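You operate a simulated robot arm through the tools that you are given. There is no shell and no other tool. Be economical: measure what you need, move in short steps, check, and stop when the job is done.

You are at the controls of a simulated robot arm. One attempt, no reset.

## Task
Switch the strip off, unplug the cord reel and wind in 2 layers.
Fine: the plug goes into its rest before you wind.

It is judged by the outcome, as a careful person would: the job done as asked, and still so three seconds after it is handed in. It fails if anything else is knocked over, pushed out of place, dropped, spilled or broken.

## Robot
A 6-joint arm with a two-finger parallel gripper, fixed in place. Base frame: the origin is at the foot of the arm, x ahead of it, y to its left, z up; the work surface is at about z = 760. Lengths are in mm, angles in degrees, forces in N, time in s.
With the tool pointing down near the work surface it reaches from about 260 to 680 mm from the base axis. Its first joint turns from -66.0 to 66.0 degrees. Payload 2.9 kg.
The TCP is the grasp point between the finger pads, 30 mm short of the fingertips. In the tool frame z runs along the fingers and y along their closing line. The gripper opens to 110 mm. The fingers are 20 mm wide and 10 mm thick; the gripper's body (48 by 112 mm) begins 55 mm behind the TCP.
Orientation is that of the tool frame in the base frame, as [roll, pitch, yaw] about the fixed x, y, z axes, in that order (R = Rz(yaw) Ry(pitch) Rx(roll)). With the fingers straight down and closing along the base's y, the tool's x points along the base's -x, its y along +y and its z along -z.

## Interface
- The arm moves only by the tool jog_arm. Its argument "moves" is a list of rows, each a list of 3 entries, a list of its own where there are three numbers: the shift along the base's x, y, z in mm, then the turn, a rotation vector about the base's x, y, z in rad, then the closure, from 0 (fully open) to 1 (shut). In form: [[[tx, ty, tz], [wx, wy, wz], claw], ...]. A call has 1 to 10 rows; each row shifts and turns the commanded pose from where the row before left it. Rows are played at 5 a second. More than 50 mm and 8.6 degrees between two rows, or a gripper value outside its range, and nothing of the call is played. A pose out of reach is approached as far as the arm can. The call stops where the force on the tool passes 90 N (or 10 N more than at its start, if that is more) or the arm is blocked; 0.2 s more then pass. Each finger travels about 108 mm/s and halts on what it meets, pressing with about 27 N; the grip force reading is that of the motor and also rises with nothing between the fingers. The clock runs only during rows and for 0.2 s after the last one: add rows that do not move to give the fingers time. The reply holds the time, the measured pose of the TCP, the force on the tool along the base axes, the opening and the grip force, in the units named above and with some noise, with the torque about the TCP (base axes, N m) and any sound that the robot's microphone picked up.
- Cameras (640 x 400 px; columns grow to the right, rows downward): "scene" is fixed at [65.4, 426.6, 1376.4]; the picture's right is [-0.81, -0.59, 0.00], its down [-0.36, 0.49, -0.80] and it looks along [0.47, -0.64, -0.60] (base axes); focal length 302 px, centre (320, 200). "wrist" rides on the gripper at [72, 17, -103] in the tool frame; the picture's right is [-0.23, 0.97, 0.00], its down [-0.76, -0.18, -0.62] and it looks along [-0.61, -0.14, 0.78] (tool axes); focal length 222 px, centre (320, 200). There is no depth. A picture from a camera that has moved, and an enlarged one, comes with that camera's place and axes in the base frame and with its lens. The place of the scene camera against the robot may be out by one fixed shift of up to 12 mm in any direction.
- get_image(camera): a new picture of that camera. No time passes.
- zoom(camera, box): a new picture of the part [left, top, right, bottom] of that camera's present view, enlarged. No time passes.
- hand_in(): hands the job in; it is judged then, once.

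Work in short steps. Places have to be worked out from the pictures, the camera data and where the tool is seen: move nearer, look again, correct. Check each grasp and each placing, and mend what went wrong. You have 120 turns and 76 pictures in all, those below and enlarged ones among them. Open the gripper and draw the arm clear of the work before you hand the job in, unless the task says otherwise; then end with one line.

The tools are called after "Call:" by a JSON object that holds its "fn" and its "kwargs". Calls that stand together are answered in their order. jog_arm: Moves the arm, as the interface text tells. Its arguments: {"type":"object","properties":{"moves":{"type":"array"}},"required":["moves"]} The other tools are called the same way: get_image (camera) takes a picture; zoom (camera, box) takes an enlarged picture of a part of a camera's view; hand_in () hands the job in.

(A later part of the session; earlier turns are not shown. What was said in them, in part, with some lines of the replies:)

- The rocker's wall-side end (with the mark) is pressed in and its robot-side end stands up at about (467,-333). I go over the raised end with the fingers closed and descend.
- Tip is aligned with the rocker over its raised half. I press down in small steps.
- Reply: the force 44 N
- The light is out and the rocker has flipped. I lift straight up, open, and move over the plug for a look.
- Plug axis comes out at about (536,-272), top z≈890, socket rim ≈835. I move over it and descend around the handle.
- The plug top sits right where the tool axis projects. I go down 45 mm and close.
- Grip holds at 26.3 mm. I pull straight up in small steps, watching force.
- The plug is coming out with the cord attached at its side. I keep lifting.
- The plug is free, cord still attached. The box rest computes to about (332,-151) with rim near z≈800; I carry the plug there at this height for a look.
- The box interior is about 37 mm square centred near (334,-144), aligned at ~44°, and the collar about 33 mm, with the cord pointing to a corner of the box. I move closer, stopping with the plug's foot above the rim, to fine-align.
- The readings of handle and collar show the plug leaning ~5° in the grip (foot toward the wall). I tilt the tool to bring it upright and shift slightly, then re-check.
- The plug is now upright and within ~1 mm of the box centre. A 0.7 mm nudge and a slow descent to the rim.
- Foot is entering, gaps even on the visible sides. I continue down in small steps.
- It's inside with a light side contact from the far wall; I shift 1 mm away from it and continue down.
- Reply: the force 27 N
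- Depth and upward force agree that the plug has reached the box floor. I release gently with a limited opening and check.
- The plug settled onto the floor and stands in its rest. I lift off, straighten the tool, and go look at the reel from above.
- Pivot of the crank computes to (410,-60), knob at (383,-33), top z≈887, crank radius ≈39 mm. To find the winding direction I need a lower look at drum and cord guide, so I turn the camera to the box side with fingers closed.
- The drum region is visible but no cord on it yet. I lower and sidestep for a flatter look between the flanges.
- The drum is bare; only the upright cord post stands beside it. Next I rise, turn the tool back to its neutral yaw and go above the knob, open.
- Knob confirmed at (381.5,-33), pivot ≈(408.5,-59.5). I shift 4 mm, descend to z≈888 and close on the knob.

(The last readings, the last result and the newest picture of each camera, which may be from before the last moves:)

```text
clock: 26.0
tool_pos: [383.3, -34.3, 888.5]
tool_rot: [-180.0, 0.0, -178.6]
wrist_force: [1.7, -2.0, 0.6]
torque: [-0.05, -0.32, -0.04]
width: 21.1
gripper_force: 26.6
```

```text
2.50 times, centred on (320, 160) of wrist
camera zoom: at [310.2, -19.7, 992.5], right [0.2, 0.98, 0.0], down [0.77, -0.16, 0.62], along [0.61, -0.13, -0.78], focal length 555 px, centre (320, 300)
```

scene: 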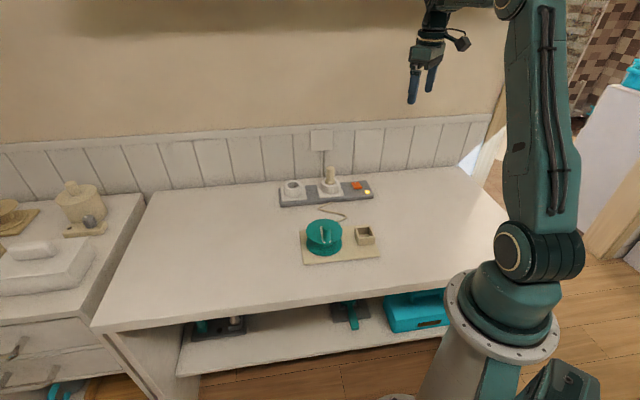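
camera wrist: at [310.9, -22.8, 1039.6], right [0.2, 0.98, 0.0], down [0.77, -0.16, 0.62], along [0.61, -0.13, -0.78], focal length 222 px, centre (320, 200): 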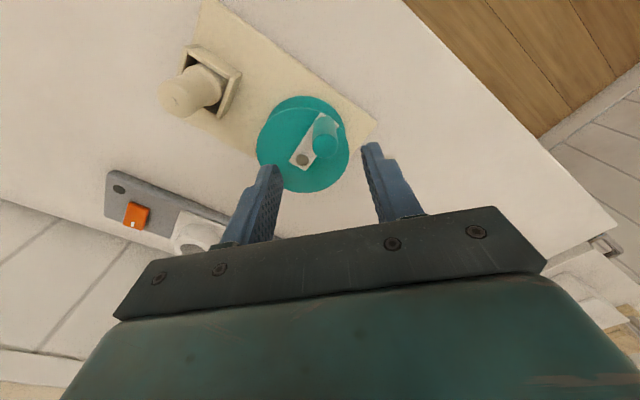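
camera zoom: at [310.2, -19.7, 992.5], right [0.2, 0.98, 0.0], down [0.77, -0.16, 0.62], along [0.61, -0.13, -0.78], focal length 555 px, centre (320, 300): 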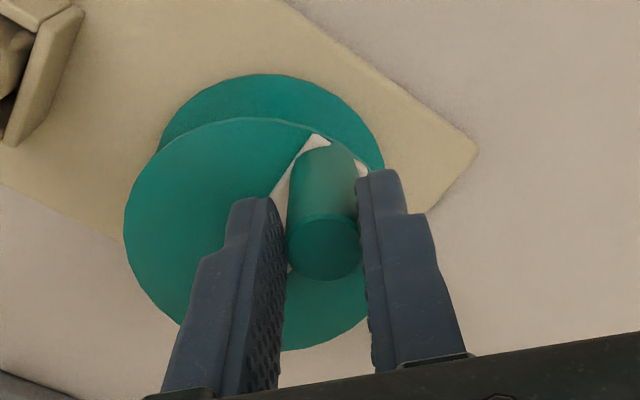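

The knob is gripped. I try three 10° steps clockwise and check force and sound.

Call:
{"fn": "jog_arm", "kwargs": {"moves": [[[4.94, 4.15, 0], [0, 0, 0], 1], [[5.58, 3.22, 0], [0, 0, 0], 1], [[6.06, 2.21, 0], [0, 0, 0], 1], [[0, 0, 0], [0, 0, 0], 1]]}}

Call:
{"fn": "zoom", "kwargs": {"camera": "scene", "box": [300, 190, 380, 260]}}

```text
clock: 27.0
tool_pos: [400.1, -24.5, 888.5]
tool_rot: [180.0, 0.0, -178.6]
wrist_force: [-1.4, -1.0, -0.2]
torque: [-0.01, 0.19, -0.12]
width: 21.2
gripper_force: 26.6
```

```text
5.71 times, centred on (340, 225) of scene
camera zoom: at [65.4, 426.6, 1376.4], right [-0.81, -0.59, 0.0], down [-0.36, 0.49, -0.8], along [0.47, -0.64, -0.6], focal length 1728 px, centre (206, 57)
```

zoom: 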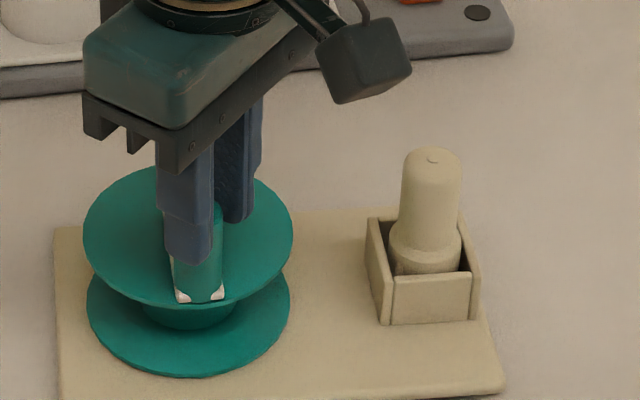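

It turns freely. I continue clockwise another 60° and look for cord appearing on the drum.

Call:
{"fn": "jog_arm", "kwargs": {"moves": [[[6.36, 1.12, 0], [0, 0, 0], 1], [[6.44, 0, 0], [0, 0, 0], 1], [[6.36, -1.12, 0], [0, 0, 0], 1], [[6.06, -2.21, 0], [0, 0, 0], 1], [[5.58, -3.22, 0], [0, 0, 0], 1], [[4.94, -4.15, 0], [0, 0, 0], 1], [[4.15, -4.94, 0], [0, 0, 0], 1], [[3.22, -5.58, 0], [0, 0, 0], 1], [[2.21, -6.06, 0], [0, 0, 0], 1]]}}

Call:
{"fn": "zoom", "kwargs": {"camera": "scene", "box": [300, 190, 380, 260]}}

```text
clock: 29.0
tool_pos: [446.1, -47.5, 888.4]
tool_rot: [179.9, 0.1, -178.5]
wrist_force: [-1.4, 6.1, 4.9]
torque: [0.09, -0.55, 0.2]
width: 21.1
gripper_force: 27.0
```

```text
5.71 times, centred on (340, 225) of scene
camera zoom: at [65.2, 426.8, 1376.3], right [-0.81, -0.59, 0.0], down [-0.36, 0.49, -0.8], along [0.47, -0.64, -0.6], focal length 1728 px, centre (206, 57)
```

zoom: 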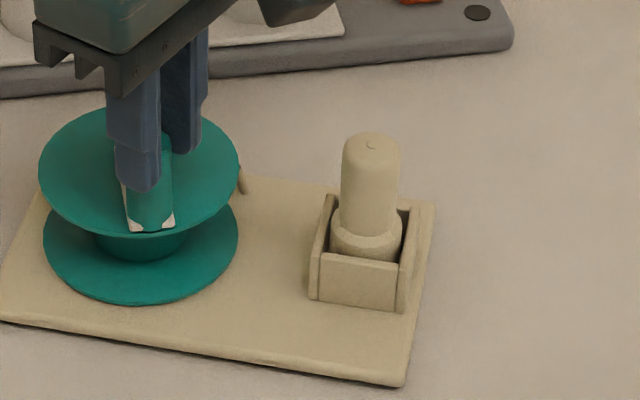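

The board was dragged: clockwise the crank is locked, so the winding direction is the other way. The plug still stands in its rest. I release the knob, rise, and measure where the board is, to put it back.

Call:
{"fn": "jog_arm", "kwargs": {"moves": [[[0, 0, 0], [0, 0, 0], 0.8], [[0, 0, 0], [0, 0, 0], 0.6], [[0, 0, 0], [0, 0, 0], 0.5], [[0, 0, 20], [0, 0, 0], 0.5], [[0, 0, 40], [0, 0, 0], 0.5], [[-20, -20, 40], [0, 0, 0], 0.3], [[-30, -30, 10], [0, 0, 0], 0], [[0, 0, 0], [0, 0, 0], 0]]}}

Call:
{"fn": "zoom", "kwargs": {"camera": "scene", "box": [280, 190, 400, 265]}}

Call:
{"fn": "get_image", "kwargs": {"camera": "wrist"}}

```text
clock: 30.8
tool_pos: [396.2, -97.6, 999.8]
tool_rot: [180.0, -0.1, -178.7]
wrist_force: [0.8, 0.3, 0.6]
torque: [-0.01, -0.02, 0.01]
width: 109.9
gripper_force: 0.1
```

```text
5.33 times, centred on (340, 228) of scene
camera zoom: at [65.3, 426.6, 1376.4], right [-0.81, -0.59, 0.0], down [-0.36, 0.49, -0.8], along [0.47, -0.64, -0.6], focal length 1613 px, centre (213, 53)
```

zoom: 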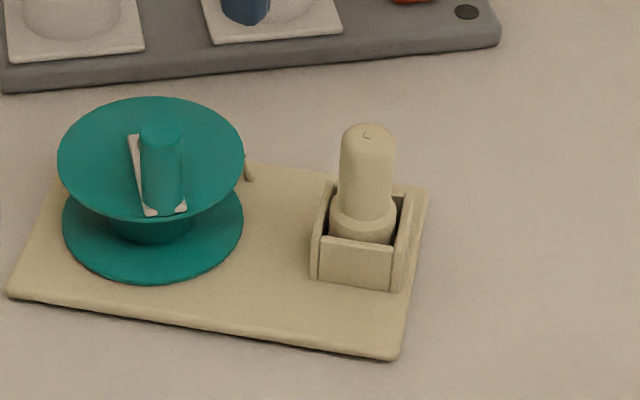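

```text
26 pictures are left
camera wrist: at [322.9, -81.8, 1104.6], right [0.2, 0.98, 0.0], down [0.77, -0.16, 0.62], along [0.61, -0.13, -0.78], focal length 222 px, centre (320, 200)
```

wrist: 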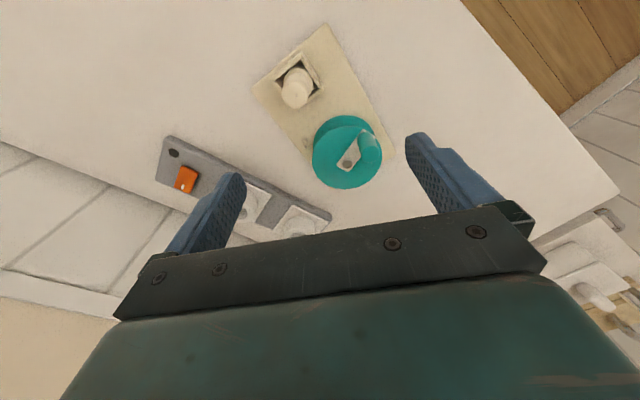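

The crank kept its world direction while the board slid: the tight grip stopped the knob from turning in the fingers. So I'll drive the knob by pushing it with closed fingertips instead. First I place the closed fingers behind the knob (now ≈(438,-50), pivot ≈(468,-77)) for a gentle counter-clockwise test.

Call:
{"fn": "jog_arm", "kwargs": {"moves": [[[34, 30, -20], [0, 0, 0], 0.5], [[34.4, 29.5, -20], [0, 0, 0], 1], [[0, 0, -30], [0, 0, 0], 1], [[0, 0, -25], [0, 0, 0], 1], [[0, 0, -16], [0, 0, 0], 1], [[0, 0, 0], [0, 0, 0], 1]]}}

Call:
{"fn": "zoom", "kwargs": {"camera": "wrist", "box": [220, 60, 420, 220]}}

```text
clock: 32.0
tool_pos: [470.5, -39.5, 899.8]
tool_rot: [179.9, 0.5, -178.8]
wrist_force: [-0.6, 2.1, 9.8]
torque: [0.02, 0.14, -0.06]
width: 0.1
gripper_force: 27.0
stopped in row 6: the force on the tool passed its limit at 110 N (the readings are from after the stop); the commanded pose is now the measured one
```

```text
2.50 times, centred on (320, 140) of wrist
camera zoom: at [395.8, -22.7, 1003.8], right [0.21, 0.98, 0.0], down [0.76, -0.16, 0.63], along [0.62, -0.13, -0.78], focal length 555 px, centre (320, 350)
```

zoom: 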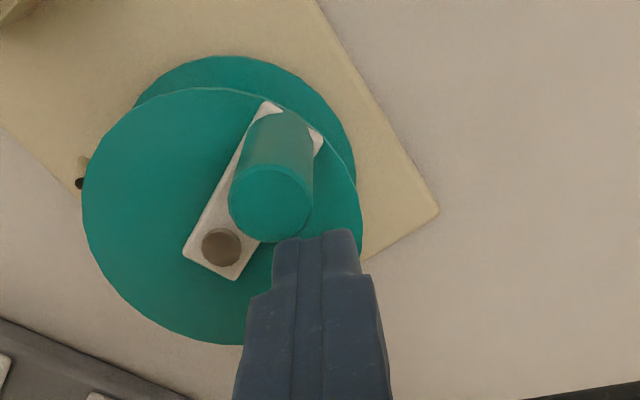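

It touched something on the way down (probably the knob's rim). I lift a little, move clear of the knob and probe downward slowly.

Call:
{"fn": "jog_arm", "kwargs": {"moves": [[[0, 0, 8], [0, 0, 0], 1], [[3, 6, 0], [0, 0, 0], 1], [[0, 0, -4], [0, 0, 0], 1], [[0, 0, -4], [0, 0, 0], 1], [[0, 0, -2], [0, 0, 0], 1], [[0, 0, 0], [0, 0, 0], 1]]}}

```text
clock: 33.4
tool_pos: [473.3, -32.6, 896.6]
tool_rot: [180.0, 0.4, -178.9]
wrist_force: [-0.7, 1.1, 0.5]
torque: [0.02, -0.02, 0.01]
width: 0.0
gripper_force: 26.9
```

Call:
{"fn": "jog_arm", "kwargs": {"moves": [[[0, 0, -2], [0, 0, 0], 1], [[0, 0, -2], [0, 0, 0], 1], [[0, 0, -2], [0, 0, 0], 1], [[0, 0, 0], [0, 0, 0], 1]]}}

Call:
{"fn": "zoom", "kwargs": {"camera": "scene", "box": [280, 190, 400, 265]}}

```text
clock: 34.4
tool_pos: [471.7, -32.6, 892.1]
tool_rot: [-180.0, 0.5, -178.9]
wrist_force: [-0.1, -1.1, 0.8]
torque: [0.01, -0.01, 0.0]
width: 0.1
gripper_force: 26.9
```

```text
5.33 times, centred on (340, 228) of scene
camera zoom: at [65.4, 426.6, 1376.4], right [-0.81, -0.59, 0.0], down [-0.36, 0.49, -0.8], along [0.47, -0.64, -0.6], focal length 1613 px, centre (213, 53)
```

zoom: 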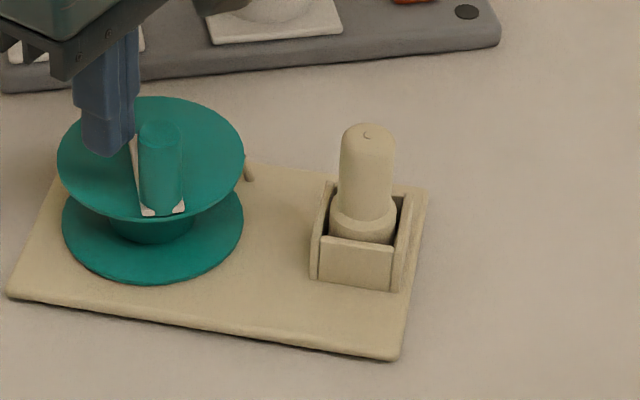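

The knock barely shifted things; the board hasn't moved further. Now a gentle counter-clockwise push along the arc.

Call:
{"fn": "jog_arm", "kwargs": {"moves": [[[-6.3, 0.2, 0], [0, 0, 0], 1], [[-6.4, -1.5, 0], [0, 0, 0], 1], [[-6.1, -2.5, 0], [0, 0, 0], 1], [[-5.6, -3.7, 0], [0, 0, 0], 1], [[-4.9, -4.5, 0], [0, 0, 0], 1]]}}

Call:
{"fn": "zoom", "kwargs": {"camera": "scene", "box": [280, 190, 400, 265]}}

```text
clock: 35.6
tool_pos: [444.2, -43.6, 891.9]
tool_rot: [-180.0, 0.6, -178.7]
wrist_force: [2.2, 6.3, 3.5]
torque: [0.1, -0.04, -0.04]
width: 0.0
gripper_force: 27.1
```

```text
5.33 times, centred on (340, 228) of scene
camera zoom: at [65.4, 426.8, 1376.3], right [-0.81, -0.59, 0.0], down [-0.36, 0.49, -0.8], along [0.47, -0.64, -0.6], focal length 1613 px, centre (213, 53)
```

zoom: 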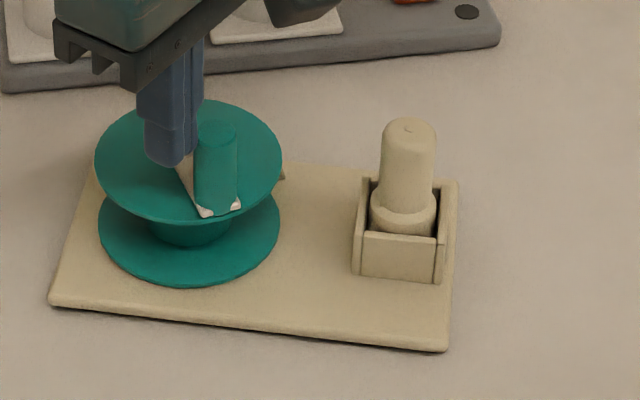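

Board slides before the crank turns, so it's too light to resist the push on its own. I'll press the fingertips down on the flange behind the knob to hold the board by friction while turning; first probe down to the flange.

Call:
{"fn": "jog_arm", "kwargs": {"moves": [[[1, 1, -4], [0, 0, 0], 1], [[0, 0, -3], [0, 0, 0], 1], [[0, 0, -3], [0, 0, 0], 1], [[0, 0, 0], [0, 0, 0], 1]]}}

```text
clock: 36.6
tool_pos: [444.7, -43.5, 881.0]
tool_rot: [180.0, 0.4, -178.9]
wrist_force: [0.1, -0.1, -0.3]
torque: [0.0, 0.03, -0.03]
width: 0.1
gripper_force: 27.1
```

Call:
{"fn": "jog_arm", "kwargs": {"moves": [[[0, 0, -3], [0, 0, 0], 1], [[0, 0, -2], [0, 0, 0], 1], [[0, 0, -2], [0, 0, 0], 1], [[0, 0, -2], [0, 0, 0], 1], [[0, 0, 0], [0, 0, 0], 1]]}}

```text
clock: 37.8
tool_pos: [443.3, -43.9, 873.5]
tool_rot: [179.9, 0.4, -178.8]
wrist_force: [-0.1, -0.5, -0.2]
torque: [0.02, 0.0, -0.03]
width: 0.0
gripper_force: 27.1
```

Call:
{"fn": "jog_arm", "kwargs": {"moves": [[[0, 0, -2], [0, 0, 0], 1], [[0, 0, -2], [0, 0, 0], 1], [[0, 0, -2], [0, 0, 0], 1], [[0, 0, -2], [0, 0, 0], 1], [[0, 0, 0], [0, 0, 0], 1]]}}

Call:
{"fn": "zoom", "kwargs": {"camera": "wrist", "box": [220, 60, 420, 220]}}

```text
clock: 39.0
tool_pos: [445.3, -42.1, 870.4]
tool_rot: [179.9, 0.9, -178.7]
wrist_force: [-19.3, 19.8, 78.8]
torque: [-0.96, 0.69, -0.44]
width: 0.0
gripper_force: 27.0
```

```text
2.50 times, centred on (320, 140) of wrist
camera zoom: at [370.1, -27.1, 973.8], right [0.2, 0.98, 0.0], down [0.76, -0.16, 0.64], along [0.62, -0.13, -0.77], focal length 555 px, centre (320, 350)
```

zoom: 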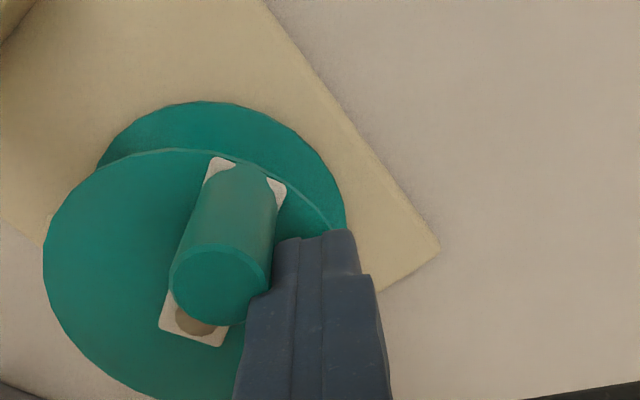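

The flange is at z≈840 and the press works. I ease the downward force to ~40 N and push counter-clockwise.

Call:
{"fn": "jog_arm", "kwargs": {"moves": [[[0, 0, 2.5], [0, 0, 0], 1], [[-6.45, -2.07, 0], [0, 0, 0], 1], [[-6.02, -3.16, 0], [0, 0, 0], 1], [[-5.38, -4.16, 0], [0, 0, 0], 1], [[-4.57, -5.03, 0], [0, 0, 0], 1], [[-3.64, -5.74, 0], [0, 0, 0], 1], [[0, 0, 0], [0, 0, 0], 1]]}}

Call:
{"fn": "zoom", "kwargs": {"camera": "scene", "box": [280, 190, 400, 265]}}

```text
clock: 40.6
tool_pos: [424.0, -64.2, 870.9]
tool_rot: [179.9, 1.3, -178.7]
wrist_force: [15.3, 21.1, 48.2]
torque: [-0.37, 0.34, -0.05]
width: 0.0
gripper_force: 26.9
```

```text
5.33 times, centred on (340, 228) of scene
camera zoom: at [65.1, 427.2, 1376.2], right [-0.81, -0.59, 0.0], down [-0.36, 0.49, -0.8], along [0.47, -0.64, -0.6], focal length 1613 px, centre (213, 53)
```

zoom: 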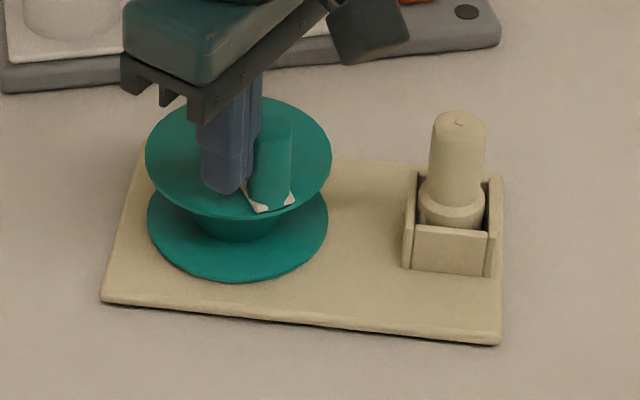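

Even pressed down, the crank doesn't turn counter-clockwise relative to the board — that direction appears held (a pawl). I'll lift, look, and test clockwise by pushing from the other side.

Call:
{"fn": "jog_arm", "kwargs": {"moves": [[[3, 4, 4], [0, 0, 0], 1], [[3, 4, 20], [0, 0, 0], 1], [[0, 0, 40], [0, 0, 0], 1], [[0, 0, 0], [0, 0, 0], 1]]}}

Call:
{"fn": "get_image", "kwargs": {"camera": "wrist"}}

```text
clock: 41.6
tool_pos: [423.0, -55.8, 929.4]
tool_rot: [-180.0, 0.4, -178.9]
wrist_force: [-0.1, 0.6, 0.0]
torque: [-0.05, 0.04, -0.03]
width: 0.0
gripper_force: 26.9
```

```text
20 pictures are left
camera wrist: at [349.1, -40.2, 1033.8], right [0.21, 0.98, 0.0], down [0.76, -0.16, 0.63], along [0.61, -0.13, -0.78], focal length 222 px, centre (320, 200)
```

wrist: 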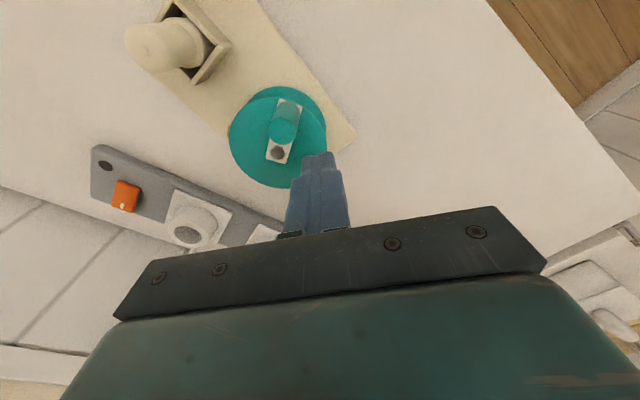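

Relative crank angle is unchanged (~119°), confirming it. I go to the opposite side of the knob (knob ≈(402,-78), pivot ≈(433,-99)) and push clockwise lightly.

Call:
{"fn": "jog_arm", "kwargs": {"moves": [[[-14, -26, 4], [0, 0, 0], 1], [[-14, -26, 0], [0, 0, 0], 1], [[0, 0, -25], [0, 0, 0], 1], [[0, 0, -16], [0, 0, 0], 1], [[0, 0, -12], [0, 0, 0], 1], [[-0.7, 6.6, 0], [0, 0, 0], 1], [[0.5, 6.6, 0], [0, 0, 0], 1], [[1.6, 6.5, 0], [0, 0, 0], 1], [[2.7, 6, 0], [0, 0, 0], 1], [[3.7, 5.5, 0], [0, 0, 0], 1]]}}

Call:
{"fn": "zoom", "kwargs": {"camera": "scene", "box": [280, 190, 400, 265]}}

```text
clock: 43.8
tool_pos: [403.9, -77.7, 881.7]
tool_rot: [-180.0, 0.4, -178.9]
wrist_force: [-0.5, -0.2, 0.4]
torque: [0.01, 0.0, 0.0]
width: 0.2
gripper_force: 27.5
```

```text
5.33 times, centred on (340, 228) of scene
camera zoom: at [65.3, 426.6, 1376.4], right [-0.81, -0.59, 0.0], down [-0.36, 0.49, -0.8], along [0.47, -0.64, -0.6], focal length 1613 px, centre (213, 53)
```

zoom: 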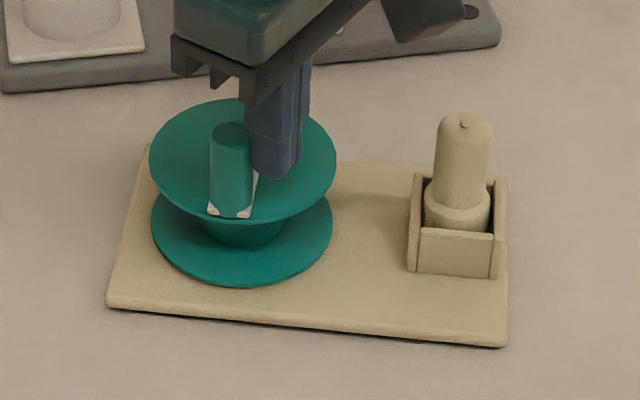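

Clockwise turns freely with nearly no force and the board stays put — that is winding in. I continue clockwise half a turn and listen.

Call:
{"fn": "jog_arm", "kwargs": {"moves": [[[7.5, 10.4, 0], [0, 0, 0], 1], [[12.2, 5, 0], [0, 0, 0], 1], [[13.2, 0.4, 0], [0, 0, 0], 1], [[12.5, -4, 0], [0, 0, 0], 1], [[10.4, -8.2, 0], [0, 0, 0], 1], [[7, -11.2, 0], [0, 0, 0], 1], [[2.8, -12.9, 0], [0, 0, 0], 1], [[-1.9, -13, 0], [0, 0, 0], 1], [[-6.2, -11.7, 0], [0, 0, 0], 1]]}}

Call:
{"fn": "zoom", "kwargs": {"camera": "scene", "box": [280, 190, 400, 265]}}

```text
clock: 45.8
tool_pos: [461.7, -122.7, 880.6]
tool_rot: [179.9, 0.4, -178.8]
wrist_force: [-1.1, 3.2, 0.0]
torque: [0.08, 0.02, 0.01]
width: 0.1
gripper_force: 26.9
```

```text
5.33 times, centred on (340, 228) of scene
camera zoom: at [65.3, 426.7, 1376.4], right [-0.81, -0.59, 0.0], down [-0.36, 0.49, -0.8], along [0.47, -0.64, -0.6], focal length 1613 px, centre (213, 53)
```

zoom: 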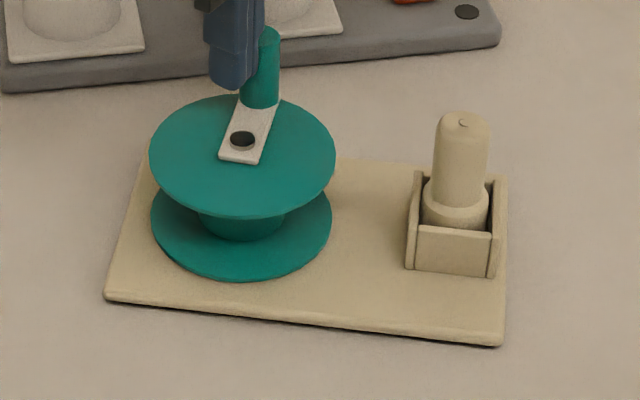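

The crank turned half a turn and the board held. I complete the turn.

Call:
{"fn": "jog_arm", "kwargs": {"moves": [[[-9.8, -8.8, 0], [0, 0, 0], 1], [[-12.2, -5, 0], [0, 0, 0], 1], [[-13.2, -0.4, 0], [0, 0, 0], 1], [[-12.5, 4, 0], [0, 0, 0], 1], [[-10.4, 8.2, 0], [0, 0, 0], 1], [[-7, 11.2, 0], [0, 0, 0], 1], [[-2.8, 12.9, 0], [0, 0, 0], 1], [[1.9, 13, 0], [0, 0, 0], 1], [[6.2, 11.7, 0], [0, 0, 0], 1]]}}

Call:
{"fn": "zoom", "kwargs": {"camera": "scene", "box": [280, 190, 400, 265]}}

```text
clock: 47.8
tool_pos: [402.1, -74.5, 880.9]
tool_rot: [-179.9, 0.4, -179.0]
wrist_force: [-0.1, -0.1, 0.1]
torque: [-0.01, -0.02, 0.04]
width: 0.2
gripper_force: 26.7
```

```text
5.33 times, centred on (340, 228) of scene
camera zoom: at [65.4, 426.6, 1376.4], right [-0.81, -0.59, 0.0], down [-0.36, 0.49, -0.8], along [0.47, -0.64, -0.6], focal length 1613 px, centre (213, 53)
```

zoom: 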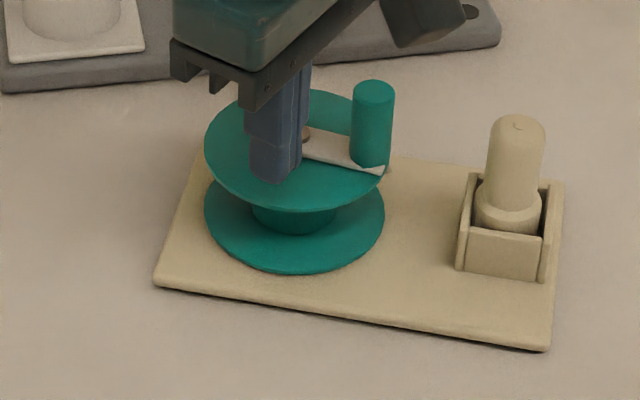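

On the second half the board slid and the fingers slipped past the knob. I'll press the tips on the flange while pushing, to hold the board down. First lift and re-measure pivot and knob.

Call:
{"fn": "jog_arm", "kwargs": {"moves": [[[0, 0, 25], [0, 0, 0], 1], [[0, 0, 25], [0, 0, 0], 1], [[0, 0, 0], [0, 0, 0], 1]]}}

Call:
{"fn": "get_image", "kwargs": {"camera": "wrist"}}

```text
clock: 48.6
tool_pos: [401.5, -74.7, 929.3]
tool_rot: [-180.0, 0.4, -178.8]
wrist_force: [1.0, 0.2, 0.4]
torque: [0.0, -0.03, 0.02]
width: 0.0
gripper_force: 27.2
```

```text
16 pictures are left
camera wrist: at [328.4, -59.8, 1033.1], right [0.21, 0.98, 0.0], down [0.76, -0.16, 0.63], along [0.61, -0.13, -0.78], focal length 222 px, centre (320, 200)
```

wrist: 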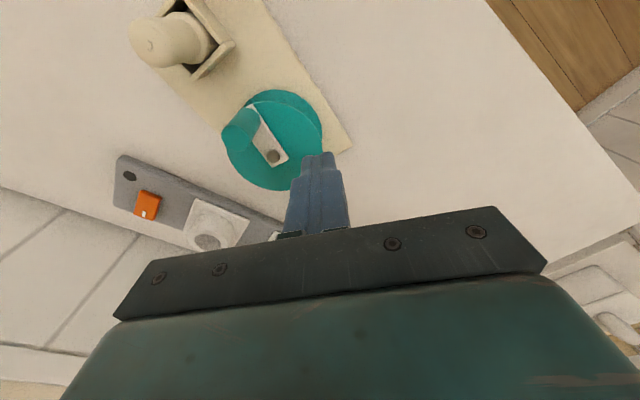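

Pivot ≈(414,-123), knob at about 189°. I set the tips down on the flange behind the knob.

Call:
{"fn": "jog_arm", "kwargs": {"moves": [[[-6, -39, 0], [0, 0, 0], 1], [[-5.7, -38.5, 0], [0, 0, 0], 1], [[0, 0, -25], [0, 0, 0], 1], [[0, 0, -20], [0, 0, 0], 1], [[0, 0, -10], [0, 0, 0], 1], [[0, 0, -4], [0, 0, 0], 1], [[0, 0, -2], [0, 0, 0], 1], [[0, 0, 0], [0, 0, 0], 1]]}}

Call:
{"fn": "zoom", "kwargs": {"camera": "wrist", "box": [200, 60, 420, 220]}}

```text
clock: 49.6
tool_pos: [391.1, -155.8, 899.2]
tool_rot: [-179.5, 0.9, -178.8]
wrist_force: [-7.6, -2.8, 18.2]
torque: [-0.01, 0.39, 0.1]
width: 0.0
gripper_force: 26.9
stopped in row 4: the force on the tool passed its limit at 135 N (the readings are from after the stop); the commanded pose is now the measured one
```

```text
2.50 times, centred on (310, 140) of wrist
camera zoom: at [316.4, -138.8, 1003.2], right [0.21, 0.98, 0.0], down [0.76, -0.16, 0.64], along [0.62, -0.13, -0.77], focal length 555 px, centre (345, 350)
```

zoom: 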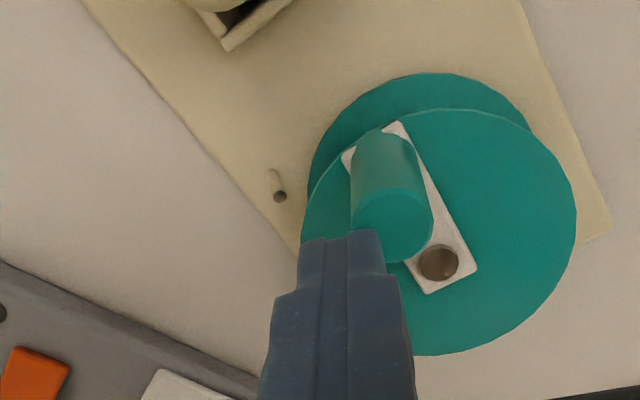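

I clipped the knob's rim again: refined from the close-up, the knob is at ≈(377,-140) and pivot ≈(413,-127). I lift, move farther behind, and come down slowly.

Call:
{"fn": "jog_arm", "kwargs": {"moves": [[[0, 0, 15], [0, 0, 0], 1], [[9, -8, 5], [0, 0, 0], 1], [[0, 0, -15], [0, 0, 0], 1], [[0, 0, -15], [0, 0, 0], 1], [[0, 0, -12], [0, 0, 0], 1], [[0, 0, -6], [0, 0, 0], 1], [[0, 0, -2], [0, 0, 0], 1], [[0, 0, 0], [0, 0, 0], 1]]}}

```text
clock: 51.4
tool_pos: [400.5, -163.0, 871.0]
tool_rot: [-179.6, 1.1, -178.9]
wrist_force: [-8.0, -3.3, 41.7]
torque: [0.52, 0.45, 0.17]
width: 0.0
gripper_force: 27.0
```

Good: pressing ~40 N on the flange. Now push clockwise 80° and check.

Call:
{"fn": "jog_arm", "kwargs": {"moves": [[[-11.5, 6.4, 0], [0, 0, 0], 1], [[-8.7, 9.9, 0], [0, 0, 0], 1], [[-4.7, 12.35, 0], [0, 0, 0], 1], [[-0.2, 13.15, 0], [0, 0, 0], 1], [[0, 0, 0], [0, 0, 0], 1]]}}

Call:
{"fn": "zoom", "kwargs": {"camera": "scene", "box": [280, 190, 400, 265]}}

```text
clock: 52.6
tool_pos: [378.6, -121.6, 871.2]
tool_rot: [-179.5, 1.2, -178.9]
wrist_force: [14.2, -9.4, 25.0]
torque: [0.2, -0.22, -0.28]
width: 0.2
gripper_force: 27.1
```

```text
5.33 times, centred on (340, 228) of scene
camera zoom: at [65.4, 426.5, 1376.4], right [-0.81, -0.59, 0.0], down [-0.36, 0.49, -0.8], along [0.47, -0.64, -0.6], focal length 1613 px, centre (213, 53)
```

zoom: 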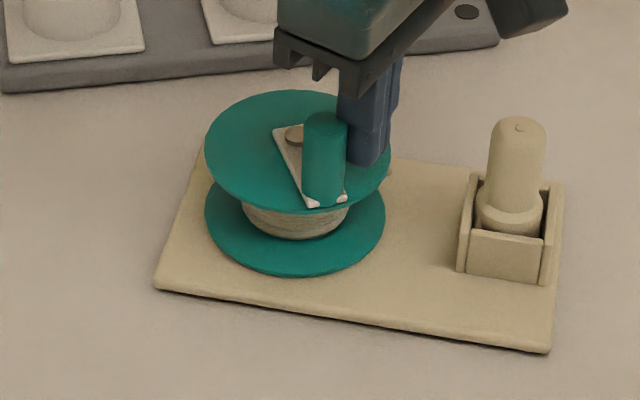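

A layer of cord has appeared on the drum. I look closer.

Call:
{"fn": "zoom", "kwargs": {"camera": "scene", "box": [315, 205, 355, 245]}}

```text
10.00 times, centred on (335, 225) of scene
camera zoom: at [65.4, 426.5, 1376.4], right [-0.81, -0.59, 0.0], down [-0.36, 0.49, -0.8], along [0.47, -0.64, -0.6], focal length 3024 px, centre (170, -50)
```

zoom: 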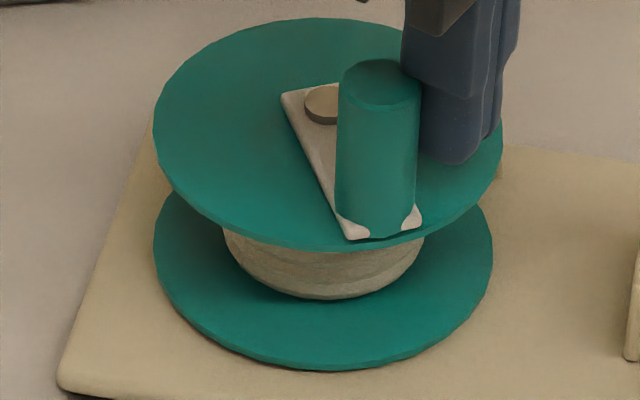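

One full layer appeared after about one turn; the board stayed put under the press. I go on clockwise half a turn.

Call:
{"fn": "jog_arm", "kwargs": {"moves": [[[4.3, 12.5, 0], [0, 0, 0], 1], [[8.3, 10.3, 0], [0, 0, 0], 1], [[11.3, 6.8, 0], [0, 0, 0], 1], [[12.94, 2.5, 0], [0, 0, 0], 1], [[13.06, -2.1, 0], [0, 0, 0], 1], [[11.5, -6.4, 0], [0, 0, 0], 1], [[8.7, -9.9, 0], [0, 0, 0], 1], [[0, 0, 0], [0, 0, 0], 1]]}}

Call:
{"fn": "zoom", "kwargs": {"camera": "scene", "box": [280, 190, 400, 265]}}

```text
clock: 54.4
tool_pos: [443.4, -106.1, 866.0]
tool_rot: [-179.7, 0.7, -178.6]
wrist_force: [-4.7, 0.0, -1.6]
torque: [0.04, 0.01, -0.06]
width: 0.0
gripper_force: 27.3
```

```text
5.33 times, centred on (340, 228) of scene
camera zoom: at [65.3, 426.7, 1376.4], right [-0.81, -0.59, 0.0], down [-0.36, 0.49, -0.8], along [0.47, -0.64, -0.6], focal length 1613 px, centre (213, 53)
```

zoom: 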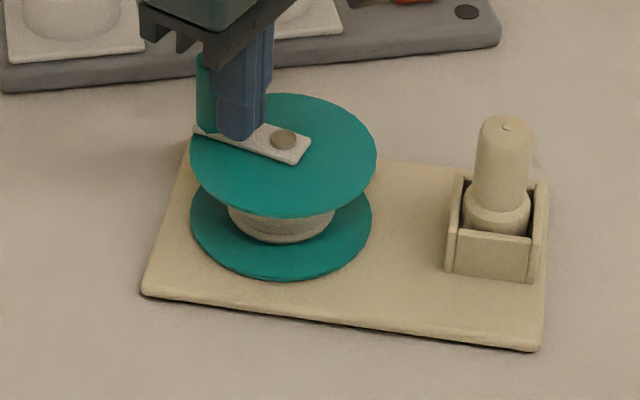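

Call:
{"fn": "zoom", "kwargs": {"camera": "wrist", "box": [180, 60, 420, 240]}}

```text
2.22 times, centred on (300, 150) of wrist
camera zoom: at [369.5, -89.6, 970.3], right [0.2, 0.98, 0.0], down [0.76, -0.16, 0.63], along [0.62, -0.13, -0.77], focal length 494 px, centre (364, 311)
```

zoom: 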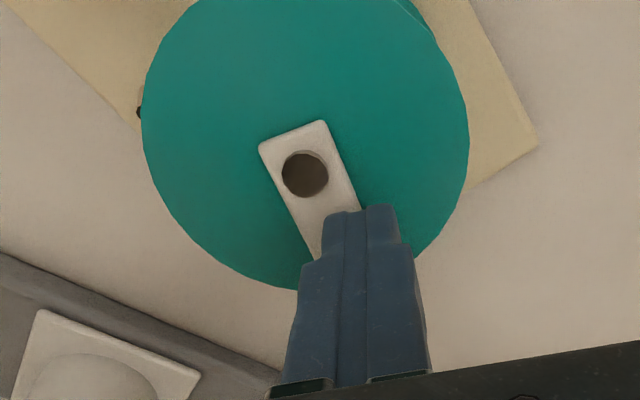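

Pivot is at ≈(421,-116.5), knob at ≈7°, and the fingers have drifted inward. I step back to sit properly behind the knob and re-press.

Call:
{"fn": "jog_arm", "kwargs": {"moves": [[[-1, 7, 5], [0, 0, 0], 1], [[2.5, 6, 0], [0, 0, 0], 1], [[2.5, 5, 0], [0, 0, 0], 1], [[0, 0, -5], [0, 0, 0], 1], [[0, 0, -2], [0, 0, 0], 1], [[0, 0, -2], [0, 0, 0], 1], [[0, 0, 0], [0, 0, 0], 1]]}}

```text
clock: 56.0
tool_pos: [448.3, -88.5, 864.6]
tool_rot: [-179.7, 0.8, -178.7]
wrist_force: [-0.9, -0.7, -0.6]
torque: [-0.02, 0.0, 0.0]
width: 0.0
gripper_force: 27.1
```

Call:
{"fn": "jog_arm", "kwargs": {"moves": [[[0, 0, -1.5], [0, 0, 0], 1], [[0, 0, -1.5], [0, 0, 0], 1], [[0, 0, -1.5], [0, 0, 0], 1], [[0, 0, 0], [0, 0, 0], 1]]}}

```text
clock: 57.0
tool_pos: [449.6, -88.6, 859.4]
tool_rot: [-179.7, 0.8, -178.8]
wrist_force: [0.7, 0.4, 0.7]
torque: [-0.03, 0.03, -0.01]
width: 0.0
gripper_force: 26.6
```

Call:
{"fn": "zoom", "kwargs": {"camera": "scene", "box": [305, 190, 361, 246]}}

```text
7.14 times, centred on (333, 218) of scene
camera zoom: at [65.4, 426.6, 1376.4], right [-0.81, -0.59, 0.0], down [-0.36, 0.49, -0.8], along [0.47, -0.64, -0.6], focal length 2160 px, centre (227, 71)
```

zoom: 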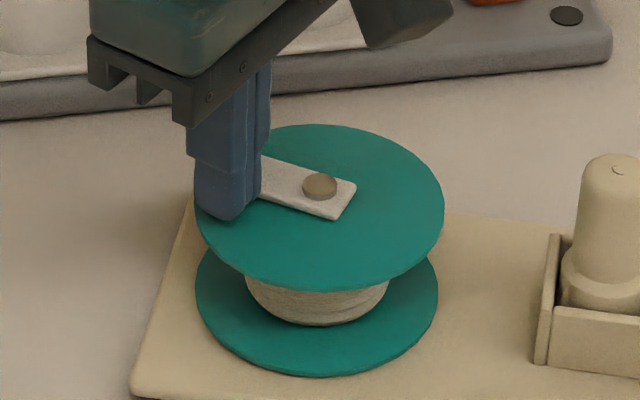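

Tip is just above the flange here; I continue down to contact.

Call:
{"fn": "jog_arm", "kwargs": {"moves": [[[0, 0, -1.5], [0, 0, 0], 1], [[0, 0, -1.5], [0, 0, 0], 1], [[0, 0, -1.5], [0, 0, 0], 1], [[0, 0, 0], [0, 0, 0], 1]]}}

```text
clock: 58.0
tool_pos: [449.1, -89.2, 854.1]
tool_rot: [-179.6, 0.8, -178.7]
wrist_force: [0.0, -0.3, 0.3]
torque: [-0.02, -0.03, 0.0]
width: 0.3
gripper_force: 27.0
```

Call:
{"fn": "jog_arm", "kwargs": {"moves": [[[0, 0, -1.5], [0, 0, 0], 1], [[0, 0, -1.5], [0, 0, 0], 1], [[0, 0, -1], [0, 0, 0], 1], [[0, 0, -1], [0, 0, 0], 1], [[0, 0, 0], [0, 0, 0], 1]]}}

```text
clock: 59.2
tool_pos: [450.5, -89.1, 852.2]
tool_rot: [-179.7, 1.0, -178.8]
wrist_force: [-10.1, 2.8, 44.0]
torque: [0.15, 0.7, -0.39]
width: 0.0
gripper_force: 27.0
```

Flange found at z≈822 with 44 N of press (earlier contacts were on the knob top, ≈870). With corrected heights the pivot is ≈(426,-119). I push clockwise 80°.

Call:
{"fn": "jog_arm", "kwargs": {"moves": [[[9, -9.7, 0], [0, 0, 0], 1], [[5.1, -12.15, 0], [0, 0, 0], 1], [[0.6, -13.15, 0], [0, 0, 0], 1], [[-3.9, -12.6, 0], [0, 0, 0], 1], [[0, 0, 0], [0, 0, 0], 1]]}}

Call:
{"fn": "zoom", "kwargs": {"camera": "scene", "box": [280, 190, 400, 265]}}

```text
clock: 60.4
tool_pos: [462.8, -134.3, 852.2]
tool_rot: [-179.6, 1.2, -178.7]
wrist_force: [9.7, 13.3, 33.4]
torque: [-0.13, -0.06, -0.52]
width: 0.2
gripper_force: 26.8
```

```text
5.33 times, centred on (340, 228) of scene
camera zoom: at [65.1, 427.1, 1376.3], right [-0.81, -0.59, 0.0], down [-0.36, 0.49, -0.8], along [0.47, -0.64, -0.6], focal length 1613 px, centre (213, 53)
```

zoom: 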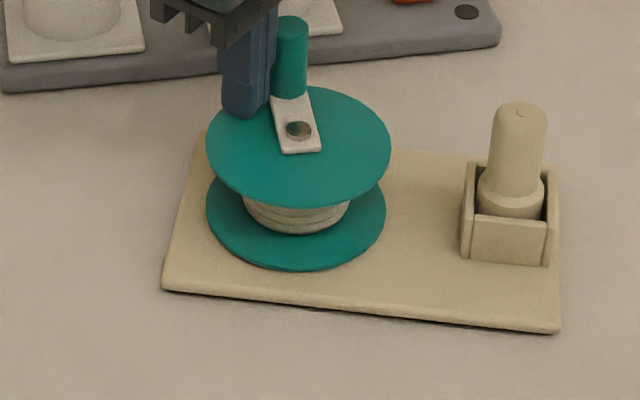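

It turned and stayed held. I continue with the pivot updated to ≈(424,-130).

Call:
{"fn": "jog_arm", "kwargs": {"moves": [[[-4.5, -12.4, 0], [0, 0, 0], 1], [[-8.5, -10.1, 0], [0, 0, 0], 1], [[-11.4, -6.6, 0], [0, 0, 0], 1], [[-13, -2.3, 0], [0, 0, 0], 1], [[0, 0, 0], [0, 0, 0], 1]]}}

Call:
{"fn": "get_image", "kwargs": {"camera": "wrist"}}

```text
clock: 61.6
tool_pos: [427.8, -170.2, 853.6]
tool_rot: [-179.3, 1.7, -178.8]
wrist_force: [20.7, 0.7, 35.7]
torque: [-0.11, -0.21, -0.14]
width: 0.2
gripper_force: 27.4
```

```text
8 pictures are left
camera wrist: at [351.8, -153.8, 955.1], right [0.21, 0.98, -0.01], down [0.75, -0.15, 0.65], along [0.63, -0.14, -0.76], focal length 222 px, centre (320, 200)
```

wrist: 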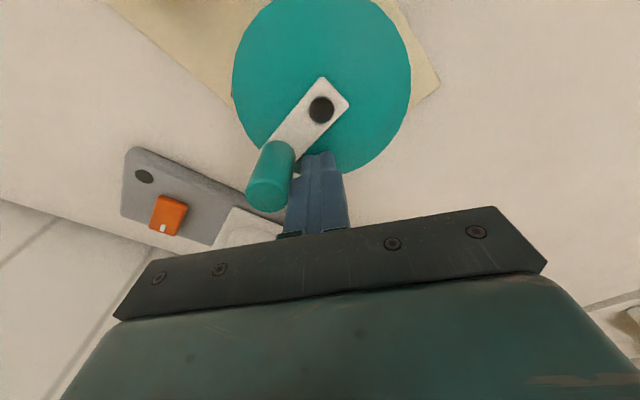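

The press makes the board follow the fingertips whenever my pivot is slightly off, so that's worse. Better: grip the knob and turn the tool together with the crank. I lift off, and pre-turn the tool counter-clockwise over the knob (≈(414,-194)).

Call:
{"fn": "jog_arm", "kwargs": {"moves": [[[3, 3, 10], [0, 0, 0], 1], [[0, 0, 40], [0, 0, 0.14], 1], [[-8, -12, 28], [0, 0, 0.15], 0.8], [[-8, -13, 0], [0, 0, 0.15], 0.5], [[0, 0, 0], [0, 0, 0.15], 0.5], [[0, 0, 0], [0, 0, 0.15], 0.5], [[0, 0, 0], [0, 0, 0.15], 0.5], [[0, 0, 0], [0, 0, 0.15], 0.5], [[0, 0, 0], [0, 0, 0.15], 0.5], [[0, 0, 0], [0, 0, 0], 0.5]]}}

Call:
{"fn": "get_image", "kwargs": {"camera": "wrist"}}

```text
clock: 63.8
tool_pos: [411.0, -191.7, 927.8]
tool_rot: [-179.8, 0.9, -110.5]
wrist_force: [-1.0, 0.5, 0.4]
torque: [0.0, 0.04, 0.0]
width: 54.9
gripper_force: 0.0
```

```text
7 pictures are left
camera wrist: at [367.7, -253.8, 1032.3], right [-0.83, 0.55, 0.0], down [0.43, 0.64, 0.63], along [0.35, 0.53, -0.77], focal length 222 px, centre (320, 200)
```

wrist: 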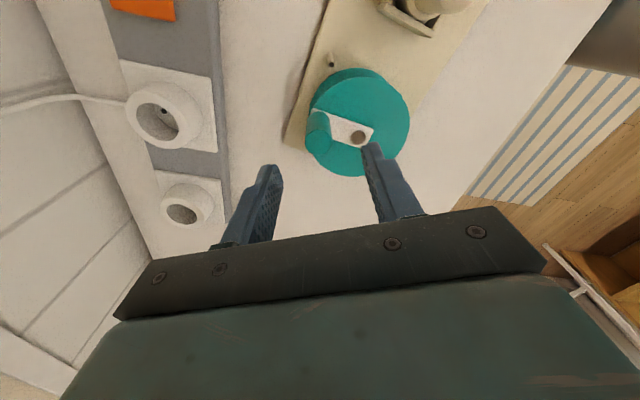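

Call:
{"fn": "zoom", "kwargs": {"camera": "wrist", "box": [270, 50, 430, 200]}}

```text
2.67 times, centred on (350, 125) of wrist
camera zoom: at [367.7, -253.8, 1032.3], right [-0.83, 0.55, 0.0], down [0.43, 0.64, 0.63], along [0.35, 0.53, -0.77], focal length 592 px, centre (240, 400)
```

zoom: 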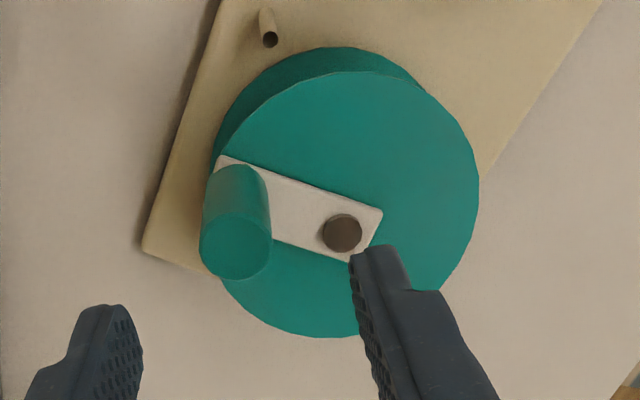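

Knob top at (410,-191) is right under the tool; pivot (385.6,-161). I descend around the knob and close.

Call:
{"fn": "jog_arm", "kwargs": {"moves": [[[-0.5, 0.5, -20], [0, 0, 0], 0.5], [[0, 0, -20], [0, 0, 0], 0.5], [[0, 0, -12], [0, 0, 0], 0.5], [[0, 0, -6], [0, 0, 0], 0.5], [[0, 0, 0], [0, 0, 0], 0.8], [[0, 0, 0], [0, 0, 0], 1], [[0, 0, 0], [0, 0, 0], 1]]}}

```text
clock: 65.4
tool_pos: [410.7, -190.1, 870.5]
tool_rot: [-179.7, 0.9, -110.7]
wrist_force: [5.2, -1.9, 0.6]
torque: [0.0, 0.43, -0.1]
width: 21.6
gripper_force: 26.4
```

Gripped at 21.6 mm. Now I turn tool and knob together clockwise about the pivot, 8° per row.

Call:
{"fn": "jog_arm", "kwargs": {"moves": [[[-4.4, -3.1, 0], [0, 0, -0.14], 1], [[-4.9, -2.5, 0], [0, 0, -0.14], 1], [[-5.1, -1.8, 0], [0, 0, -0.14], 1], [[-5.3, -1.1, 0], [0, 0, -0.14], 1], [[-5.5, -0.3, 0], [0, 0, -0.14], 1], [[0, 0, 0], [0, 0, 0], 1]]}}

Call:
{"fn": "zoom", "kwargs": {"camera": "scene", "box": [290, 180, 420, 260]}}

```text
clock: 66.8
tool_pos: [383.3, -198.0, 872.2]
tool_rot: [-179.8, 0.9, -150.8]
wrist_force: [0.9, 6.6, 9.3]
torque: [0.66, -0.01, -0.03]
width: 21.7
gripper_force: 26.7
```

```text
4.92 times, centred on (355, 220) of scene
camera zoom: at [65.3, 426.8, 1376.3], right [-0.81, -0.59, 0.0], down [-0.36, 0.49, -0.8], along [0.47, -0.64, -0.6], focal length 1489 px, centre (148, 102)
```

zoom: 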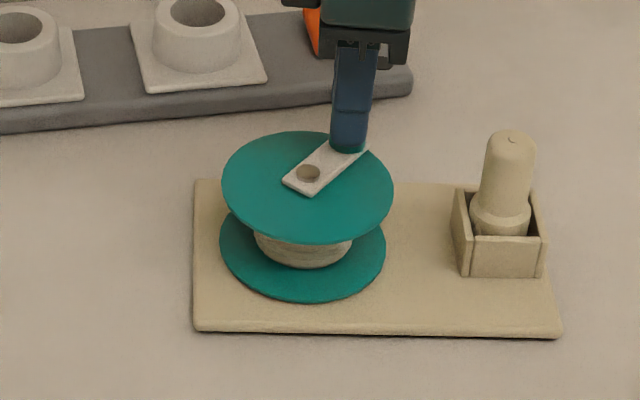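

The crank turns with the grip while the board stays. Continue 80°.

Call:
{"fn": "jog_arm", "kwargs": {"moves": [[[-5.4, 0.5, 0], [0, 0, -0.14], 1], [[-5.3, 1.1, 0], [0, 0, -0.14], 1], [[-5.1, 2, 0], [0, 0, -0.14], 1], [[-4.8, 2.6, 0], [0, 0, -0.14], 1], [[-4.3, 3.2, 0], [0, 0, -0.14], 1], [[-3.9, 3.9, 0], [0, 0, -0.14], 1], [[-3.3, 4.3, 0], [0, 0, -0.14], 1], [[-2.7, 4.7, 0], [0, 0, -0.14], 1], [[-1.9, 5.1, 0], [0, 0, -0.14], 1], [[-1.3, 5.3, 0], [0, 0, -0.14], 1]]}}

```text
clock: 69.0
tool_pos: [346.3, -166.1, 872.4]
tool_rot: [-179.7, 0.8, 128.8]
wrist_force: [-1.1, 0.1, 0.0]
torque: [0.36, -0.08, 0.06]
width: 21.7
gripper_force: 27.3
```

Smooth, almost no force. I continue 64°, to about two full turns in total, then look at the drum.

Call:
{"fn": "jog_arm", "kwargs": {"moves": [[[-0.5, 5.4, 0], [0, 0, -0.14], 1], [[0.3, 5.4, 0], [0, 0, -0.14], 1], [[1, 5.4, 0], [0, 0, -0.14], 1], [[1.7, 5.1, 0], [0, 0, -0.14], 1], [[2.5, 4.9, 0], [0, 0, -0.14], 1], [[3.1, 4.5, 0], [0, 0, -0.14], 1], [[3.7, 4, 0], [0, 0, -0.14], 1], [[4.2, 3.4, 0], [0, 0, -0.14], 1], [[0, 0, 0], [0, 0, 0], 1]]}}

Call:
{"fn": "zoom", "kwargs": {"camera": "scene", "box": [290, 180, 420, 260]}}

```text
clock: 71.0
tool_pos: [364.1, -128.6, 870.9]
tool_rot: [-179.8, 0.7, 64.7]
wrist_force: [1.1, -4.5, 3.4]
torque: [-0.25, -0.39, -0.01]
width: 21.7
gripper_force: 26.5
```

```text
4.92 times, centred on (355, 220) of scene
camera zoom: at [65.4, 426.6, 1376.4], right [-0.81, -0.59, 0.0], down [-0.36, 0.49, -0.8], along [0.47, -0.64, -0.6], focal length 1489 px, centre (148, 102)
```

zoom: 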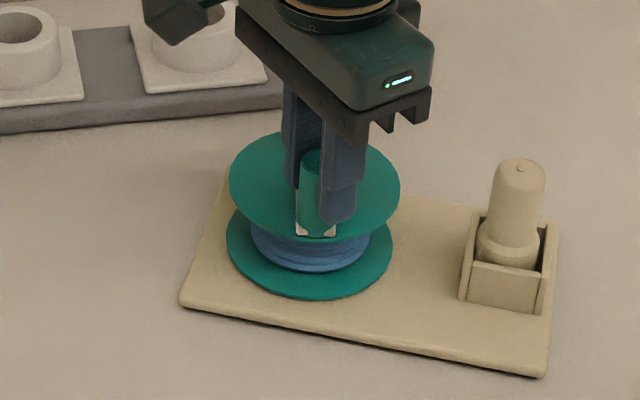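

The second layer (a blue band) is now on the drum: two layers wound. I release the knob, lift, and go above the box rest to put the board back where it stood.

Call:
{"fn": "jog_arm", "kwargs": {"moves": [[[0, 0, 0], [0, 0, 0], 0.8], [[0, 0, 0], [0, 0, 0], 0.6], [[0, 0, 20], [0, 0, 0], 0.6], [[0, 0, 40], [0, 0, 0.13], 0.6], [[-20, -18, 10], [0, 0, 0.13], 0.4], [[-22, -18, 0], [0, 0, 0.13], 0.4], [[-22, -18, 0], [0, 0, 0.13], 0.4], [[-22, -17, 0], [0, 0, 0.13], 0.4], [[0, 0, 0], [0, 0, 0.13], 0.4], [[0, 0, 0], [0, 0, 0], 0.4]]}}

Call:
{"fn": "get_image", "kwargs": {"camera": "wrist"}}

```text
clock: 73.2
tool_pos: [277.2, -197.0, 938.8]
tool_rot: [-179.7, 0.8, 109.6]
wrist_force: [-0.3, -0.2, 0.2]
torque: [0.0, -0.01, 0.04]
width: 66.0
gripper_force: 0.0
```

```text
3 pictures are left
camera wrist: at [267.1, -121.9, 1042.0], right [0.99, 0.12, 0.0], down [0.09, -0.77, 0.63], along [0.07, -0.63, -0.77], focal length 222 px, centre (320, 200)
```

wrist: 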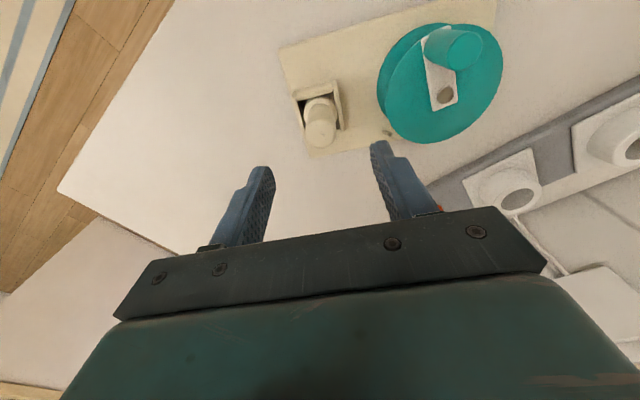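

Box centre ≈(275,-196), board angle ≈18.6°, i.e. about 25.6° short of the original 44°. I straddle the box walls with the fingers (closing along the board) and descend carefully, keeping the palm above the plug.

Call:
{"fn": "jog_arm", "kwargs": {"moves": [[[-2, 1, -30], [0, 0, 0], 0.4], [[0, 0, -30], [0, 0, 0], 0.4], [[0, 0, -25], [0, 0, 0], 0.4], [[0, 0, -15], [0, 0, 0], 0.4], [[0, 0, -10], [0, 0, 0], 0.4], [[0, 0, -6], [0, 0, 0], 0.4], [[0, 0, 0], [0, 0, 0], 0.4]]}}

```text
clock: 74.8
tool_pos: [275.7, -196.8, 823.1]
tool_rot: [-179.6, 0.8, 109.6]
wrist_force: [0.3, -0.1, -0.1]
torque: [0.0, 0.03, 0.02]
width: 66.1
gripper_force: 0.0
```

Call:
{"fn": "jog_arm", "kwargs": {"moves": [[[0, 0, -3], [0, 0, 0], 0.4], [[0, 0, 0], [0, 0, 0], 0.6], [[0, 0, 0], [0, 0, 0], 0.8], [[0, 0, 0], [0, 0, 0], 0.8]]}}

```text
clock: 75.8
tool_pos: [274.9, -198.3, 820.1]
tool_rot: [-179.7, 0.8, 109.7]
wrist_force: [-0.8, -0.9, 0.4]
torque: [-0.08, -0.12, 0.42]
width: 47.9
gripper_force: 26.9
```

The box walls are gripped (47.9 mm). I slide and turn the board back toward its original pose, in small steps.

Call:
{"fn": "jog_arm", "kwargs": {"moves": [[[5.8, 5.2, 0], [0, 0, 0.0447], 0.8], [[5.8, 5.2, 0], [0, 0, 0.0447], 0.8], [[5.8, 5.2, 0], [0, 0, 0.0447], 0.8], [[5.9, 5.2, 0], [0, 0, 0.0447], 0.8], [[5.9, 5.2, 0], [0, 0, 0.0447], 0.8], [[5.8, 5.2, 0], [0, 0, 0.0447], 0.8], [[5.8, 5.2, 0], [0, 0, 0.0447], 0.8], [[5.8, 5.2, 0], [0, 0, 0.0447], 0.8], [[5.9, 5.2, 0], [0, 0, 0.0447], 0.8], [[5.9, 5.2, 0], [0, 0, 0.0447], 0.8]]}}

Call:
{"fn": "zoom", "kwargs": {"camera": "scene", "box": [280, 190, 400, 265]}}

```text
clock: 78.0
tool_pos: [333.2, -144.1, 822.4]
tool_rot: [-179.7, 0.8, 135.4]
wrist_force: [-0.7, -1.0, 0.9]
torque: [-0.3, 0.07, -0.11]
width: 47.7
gripper_force: 27.1
```

```text
5.33 times, centred on (340, 228) of scene
camera zoom: at [65.4, 426.6, 1376.4], right [-0.81, -0.59, 0.0], down [-0.36, 0.49, -0.8], along [0.47, -0.64, -0.6], focal length 1613 px, centre (213, 53)
```

zoom: 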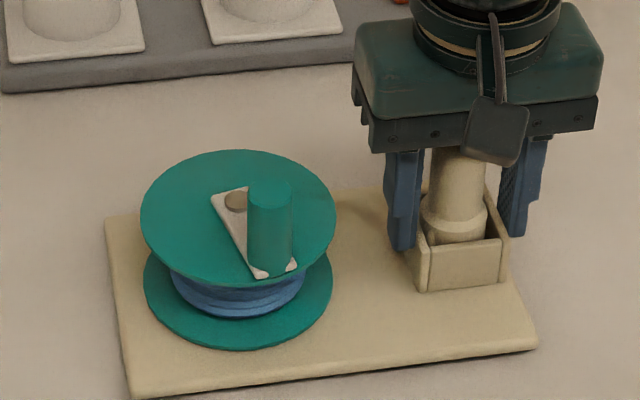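

Very close to the original picture: the right end is about 4 mm too far back and ~1.4° over-rotated. I apply that small correction, then release.

Call:
{"fn": "jog_arm", "kwargs": {"moves": [[[-1.2, 1.5, 0], [0, 0, -0.012], 0.8], [[-1.2, 1.5, 0], [0, 0, -0.012], 0.8], [[0, 0, 0], [0, 0, 0], 0.8], [[0, 0, 0], [0, 0, 0], 0.6], [[0, 0, 0], [0, 0, 0], 0.4], [[0, 0, 0], [0, 0, 0], 0.4]]}}

```text
clock: 79.4
tool_pos: [329.4, -143.8, 824.2]
tool_rot: [-179.6, 0.8, 133.9]
wrist_force: [0.4, -0.3, 0.3]
torque: [0.05, -0.01, -0.01]
width: 66.1
gripper_force: 0.1
```

Released. I lift straight up, draw the arm clear, and check with a picture.

Call:
{"fn": "jog_arm", "kwargs": {"moves": [[[0, 0, 20], [0, 0, 0], 0.4], [[0, 0, 40], [0, 0, 0], 0.4], [[0, 0, 45], [0, 0, 0], 0.4], [[0, 0, 45], [0, 0, 0], 0.2], [[0, -30, 40], [0, 0, 0], 0], [[0, -45, 20], [0, 0, 0], 0], [[0, -45, 20], [0, 0, 0], 0], [[0, -45, 0], [0, 0, 0], 0], [[0, 0, 0], [0, 0, 0], 0]]}}

Call:
{"fn": "zoom", "kwargs": {"camera": "scene", "box": [280, 190, 400, 265]}}

```text
clock: 81.4
tool_pos: [329.2, -306.8, 1053.1]
tool_rot: [-179.6, 0.9, 133.8]
wrist_force: [0.3, -0.7, 0.4]
torque: [-0.03, 0.01, 0.03]
width: 109.9
gripper_force: 0.1
```

```text
5.33 times, centred on (340, 228) of scene
camera zoom: at [65.4, 426.6, 1376.4], right [-0.81, -0.59, 0.0], down [-0.36, 0.49, -0.8], along [0.47, -0.64, -0.6], focal length 1613 px, centre (213, 53)
```

zoom: 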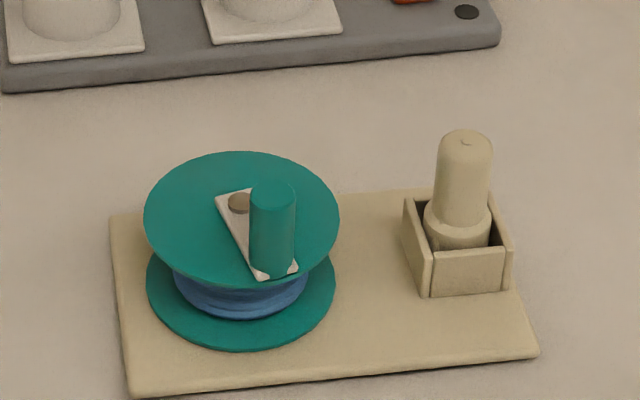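

The board is back within about 3 mm of its original place. The plug stands in its rest, two layers are on the drum, the strip's light is out, and the arm is clear with the gripper open. I hand in.

Call:
{"fn": "hand_in", "kwargs": {}}

```text
The job is handed in.
```

The strip is switched off, the plug is in its rest and 2 layers are wound in. The reel board slid out of place while I was finding the winding direction, and I put it back to within about 3 mm of where it stood.
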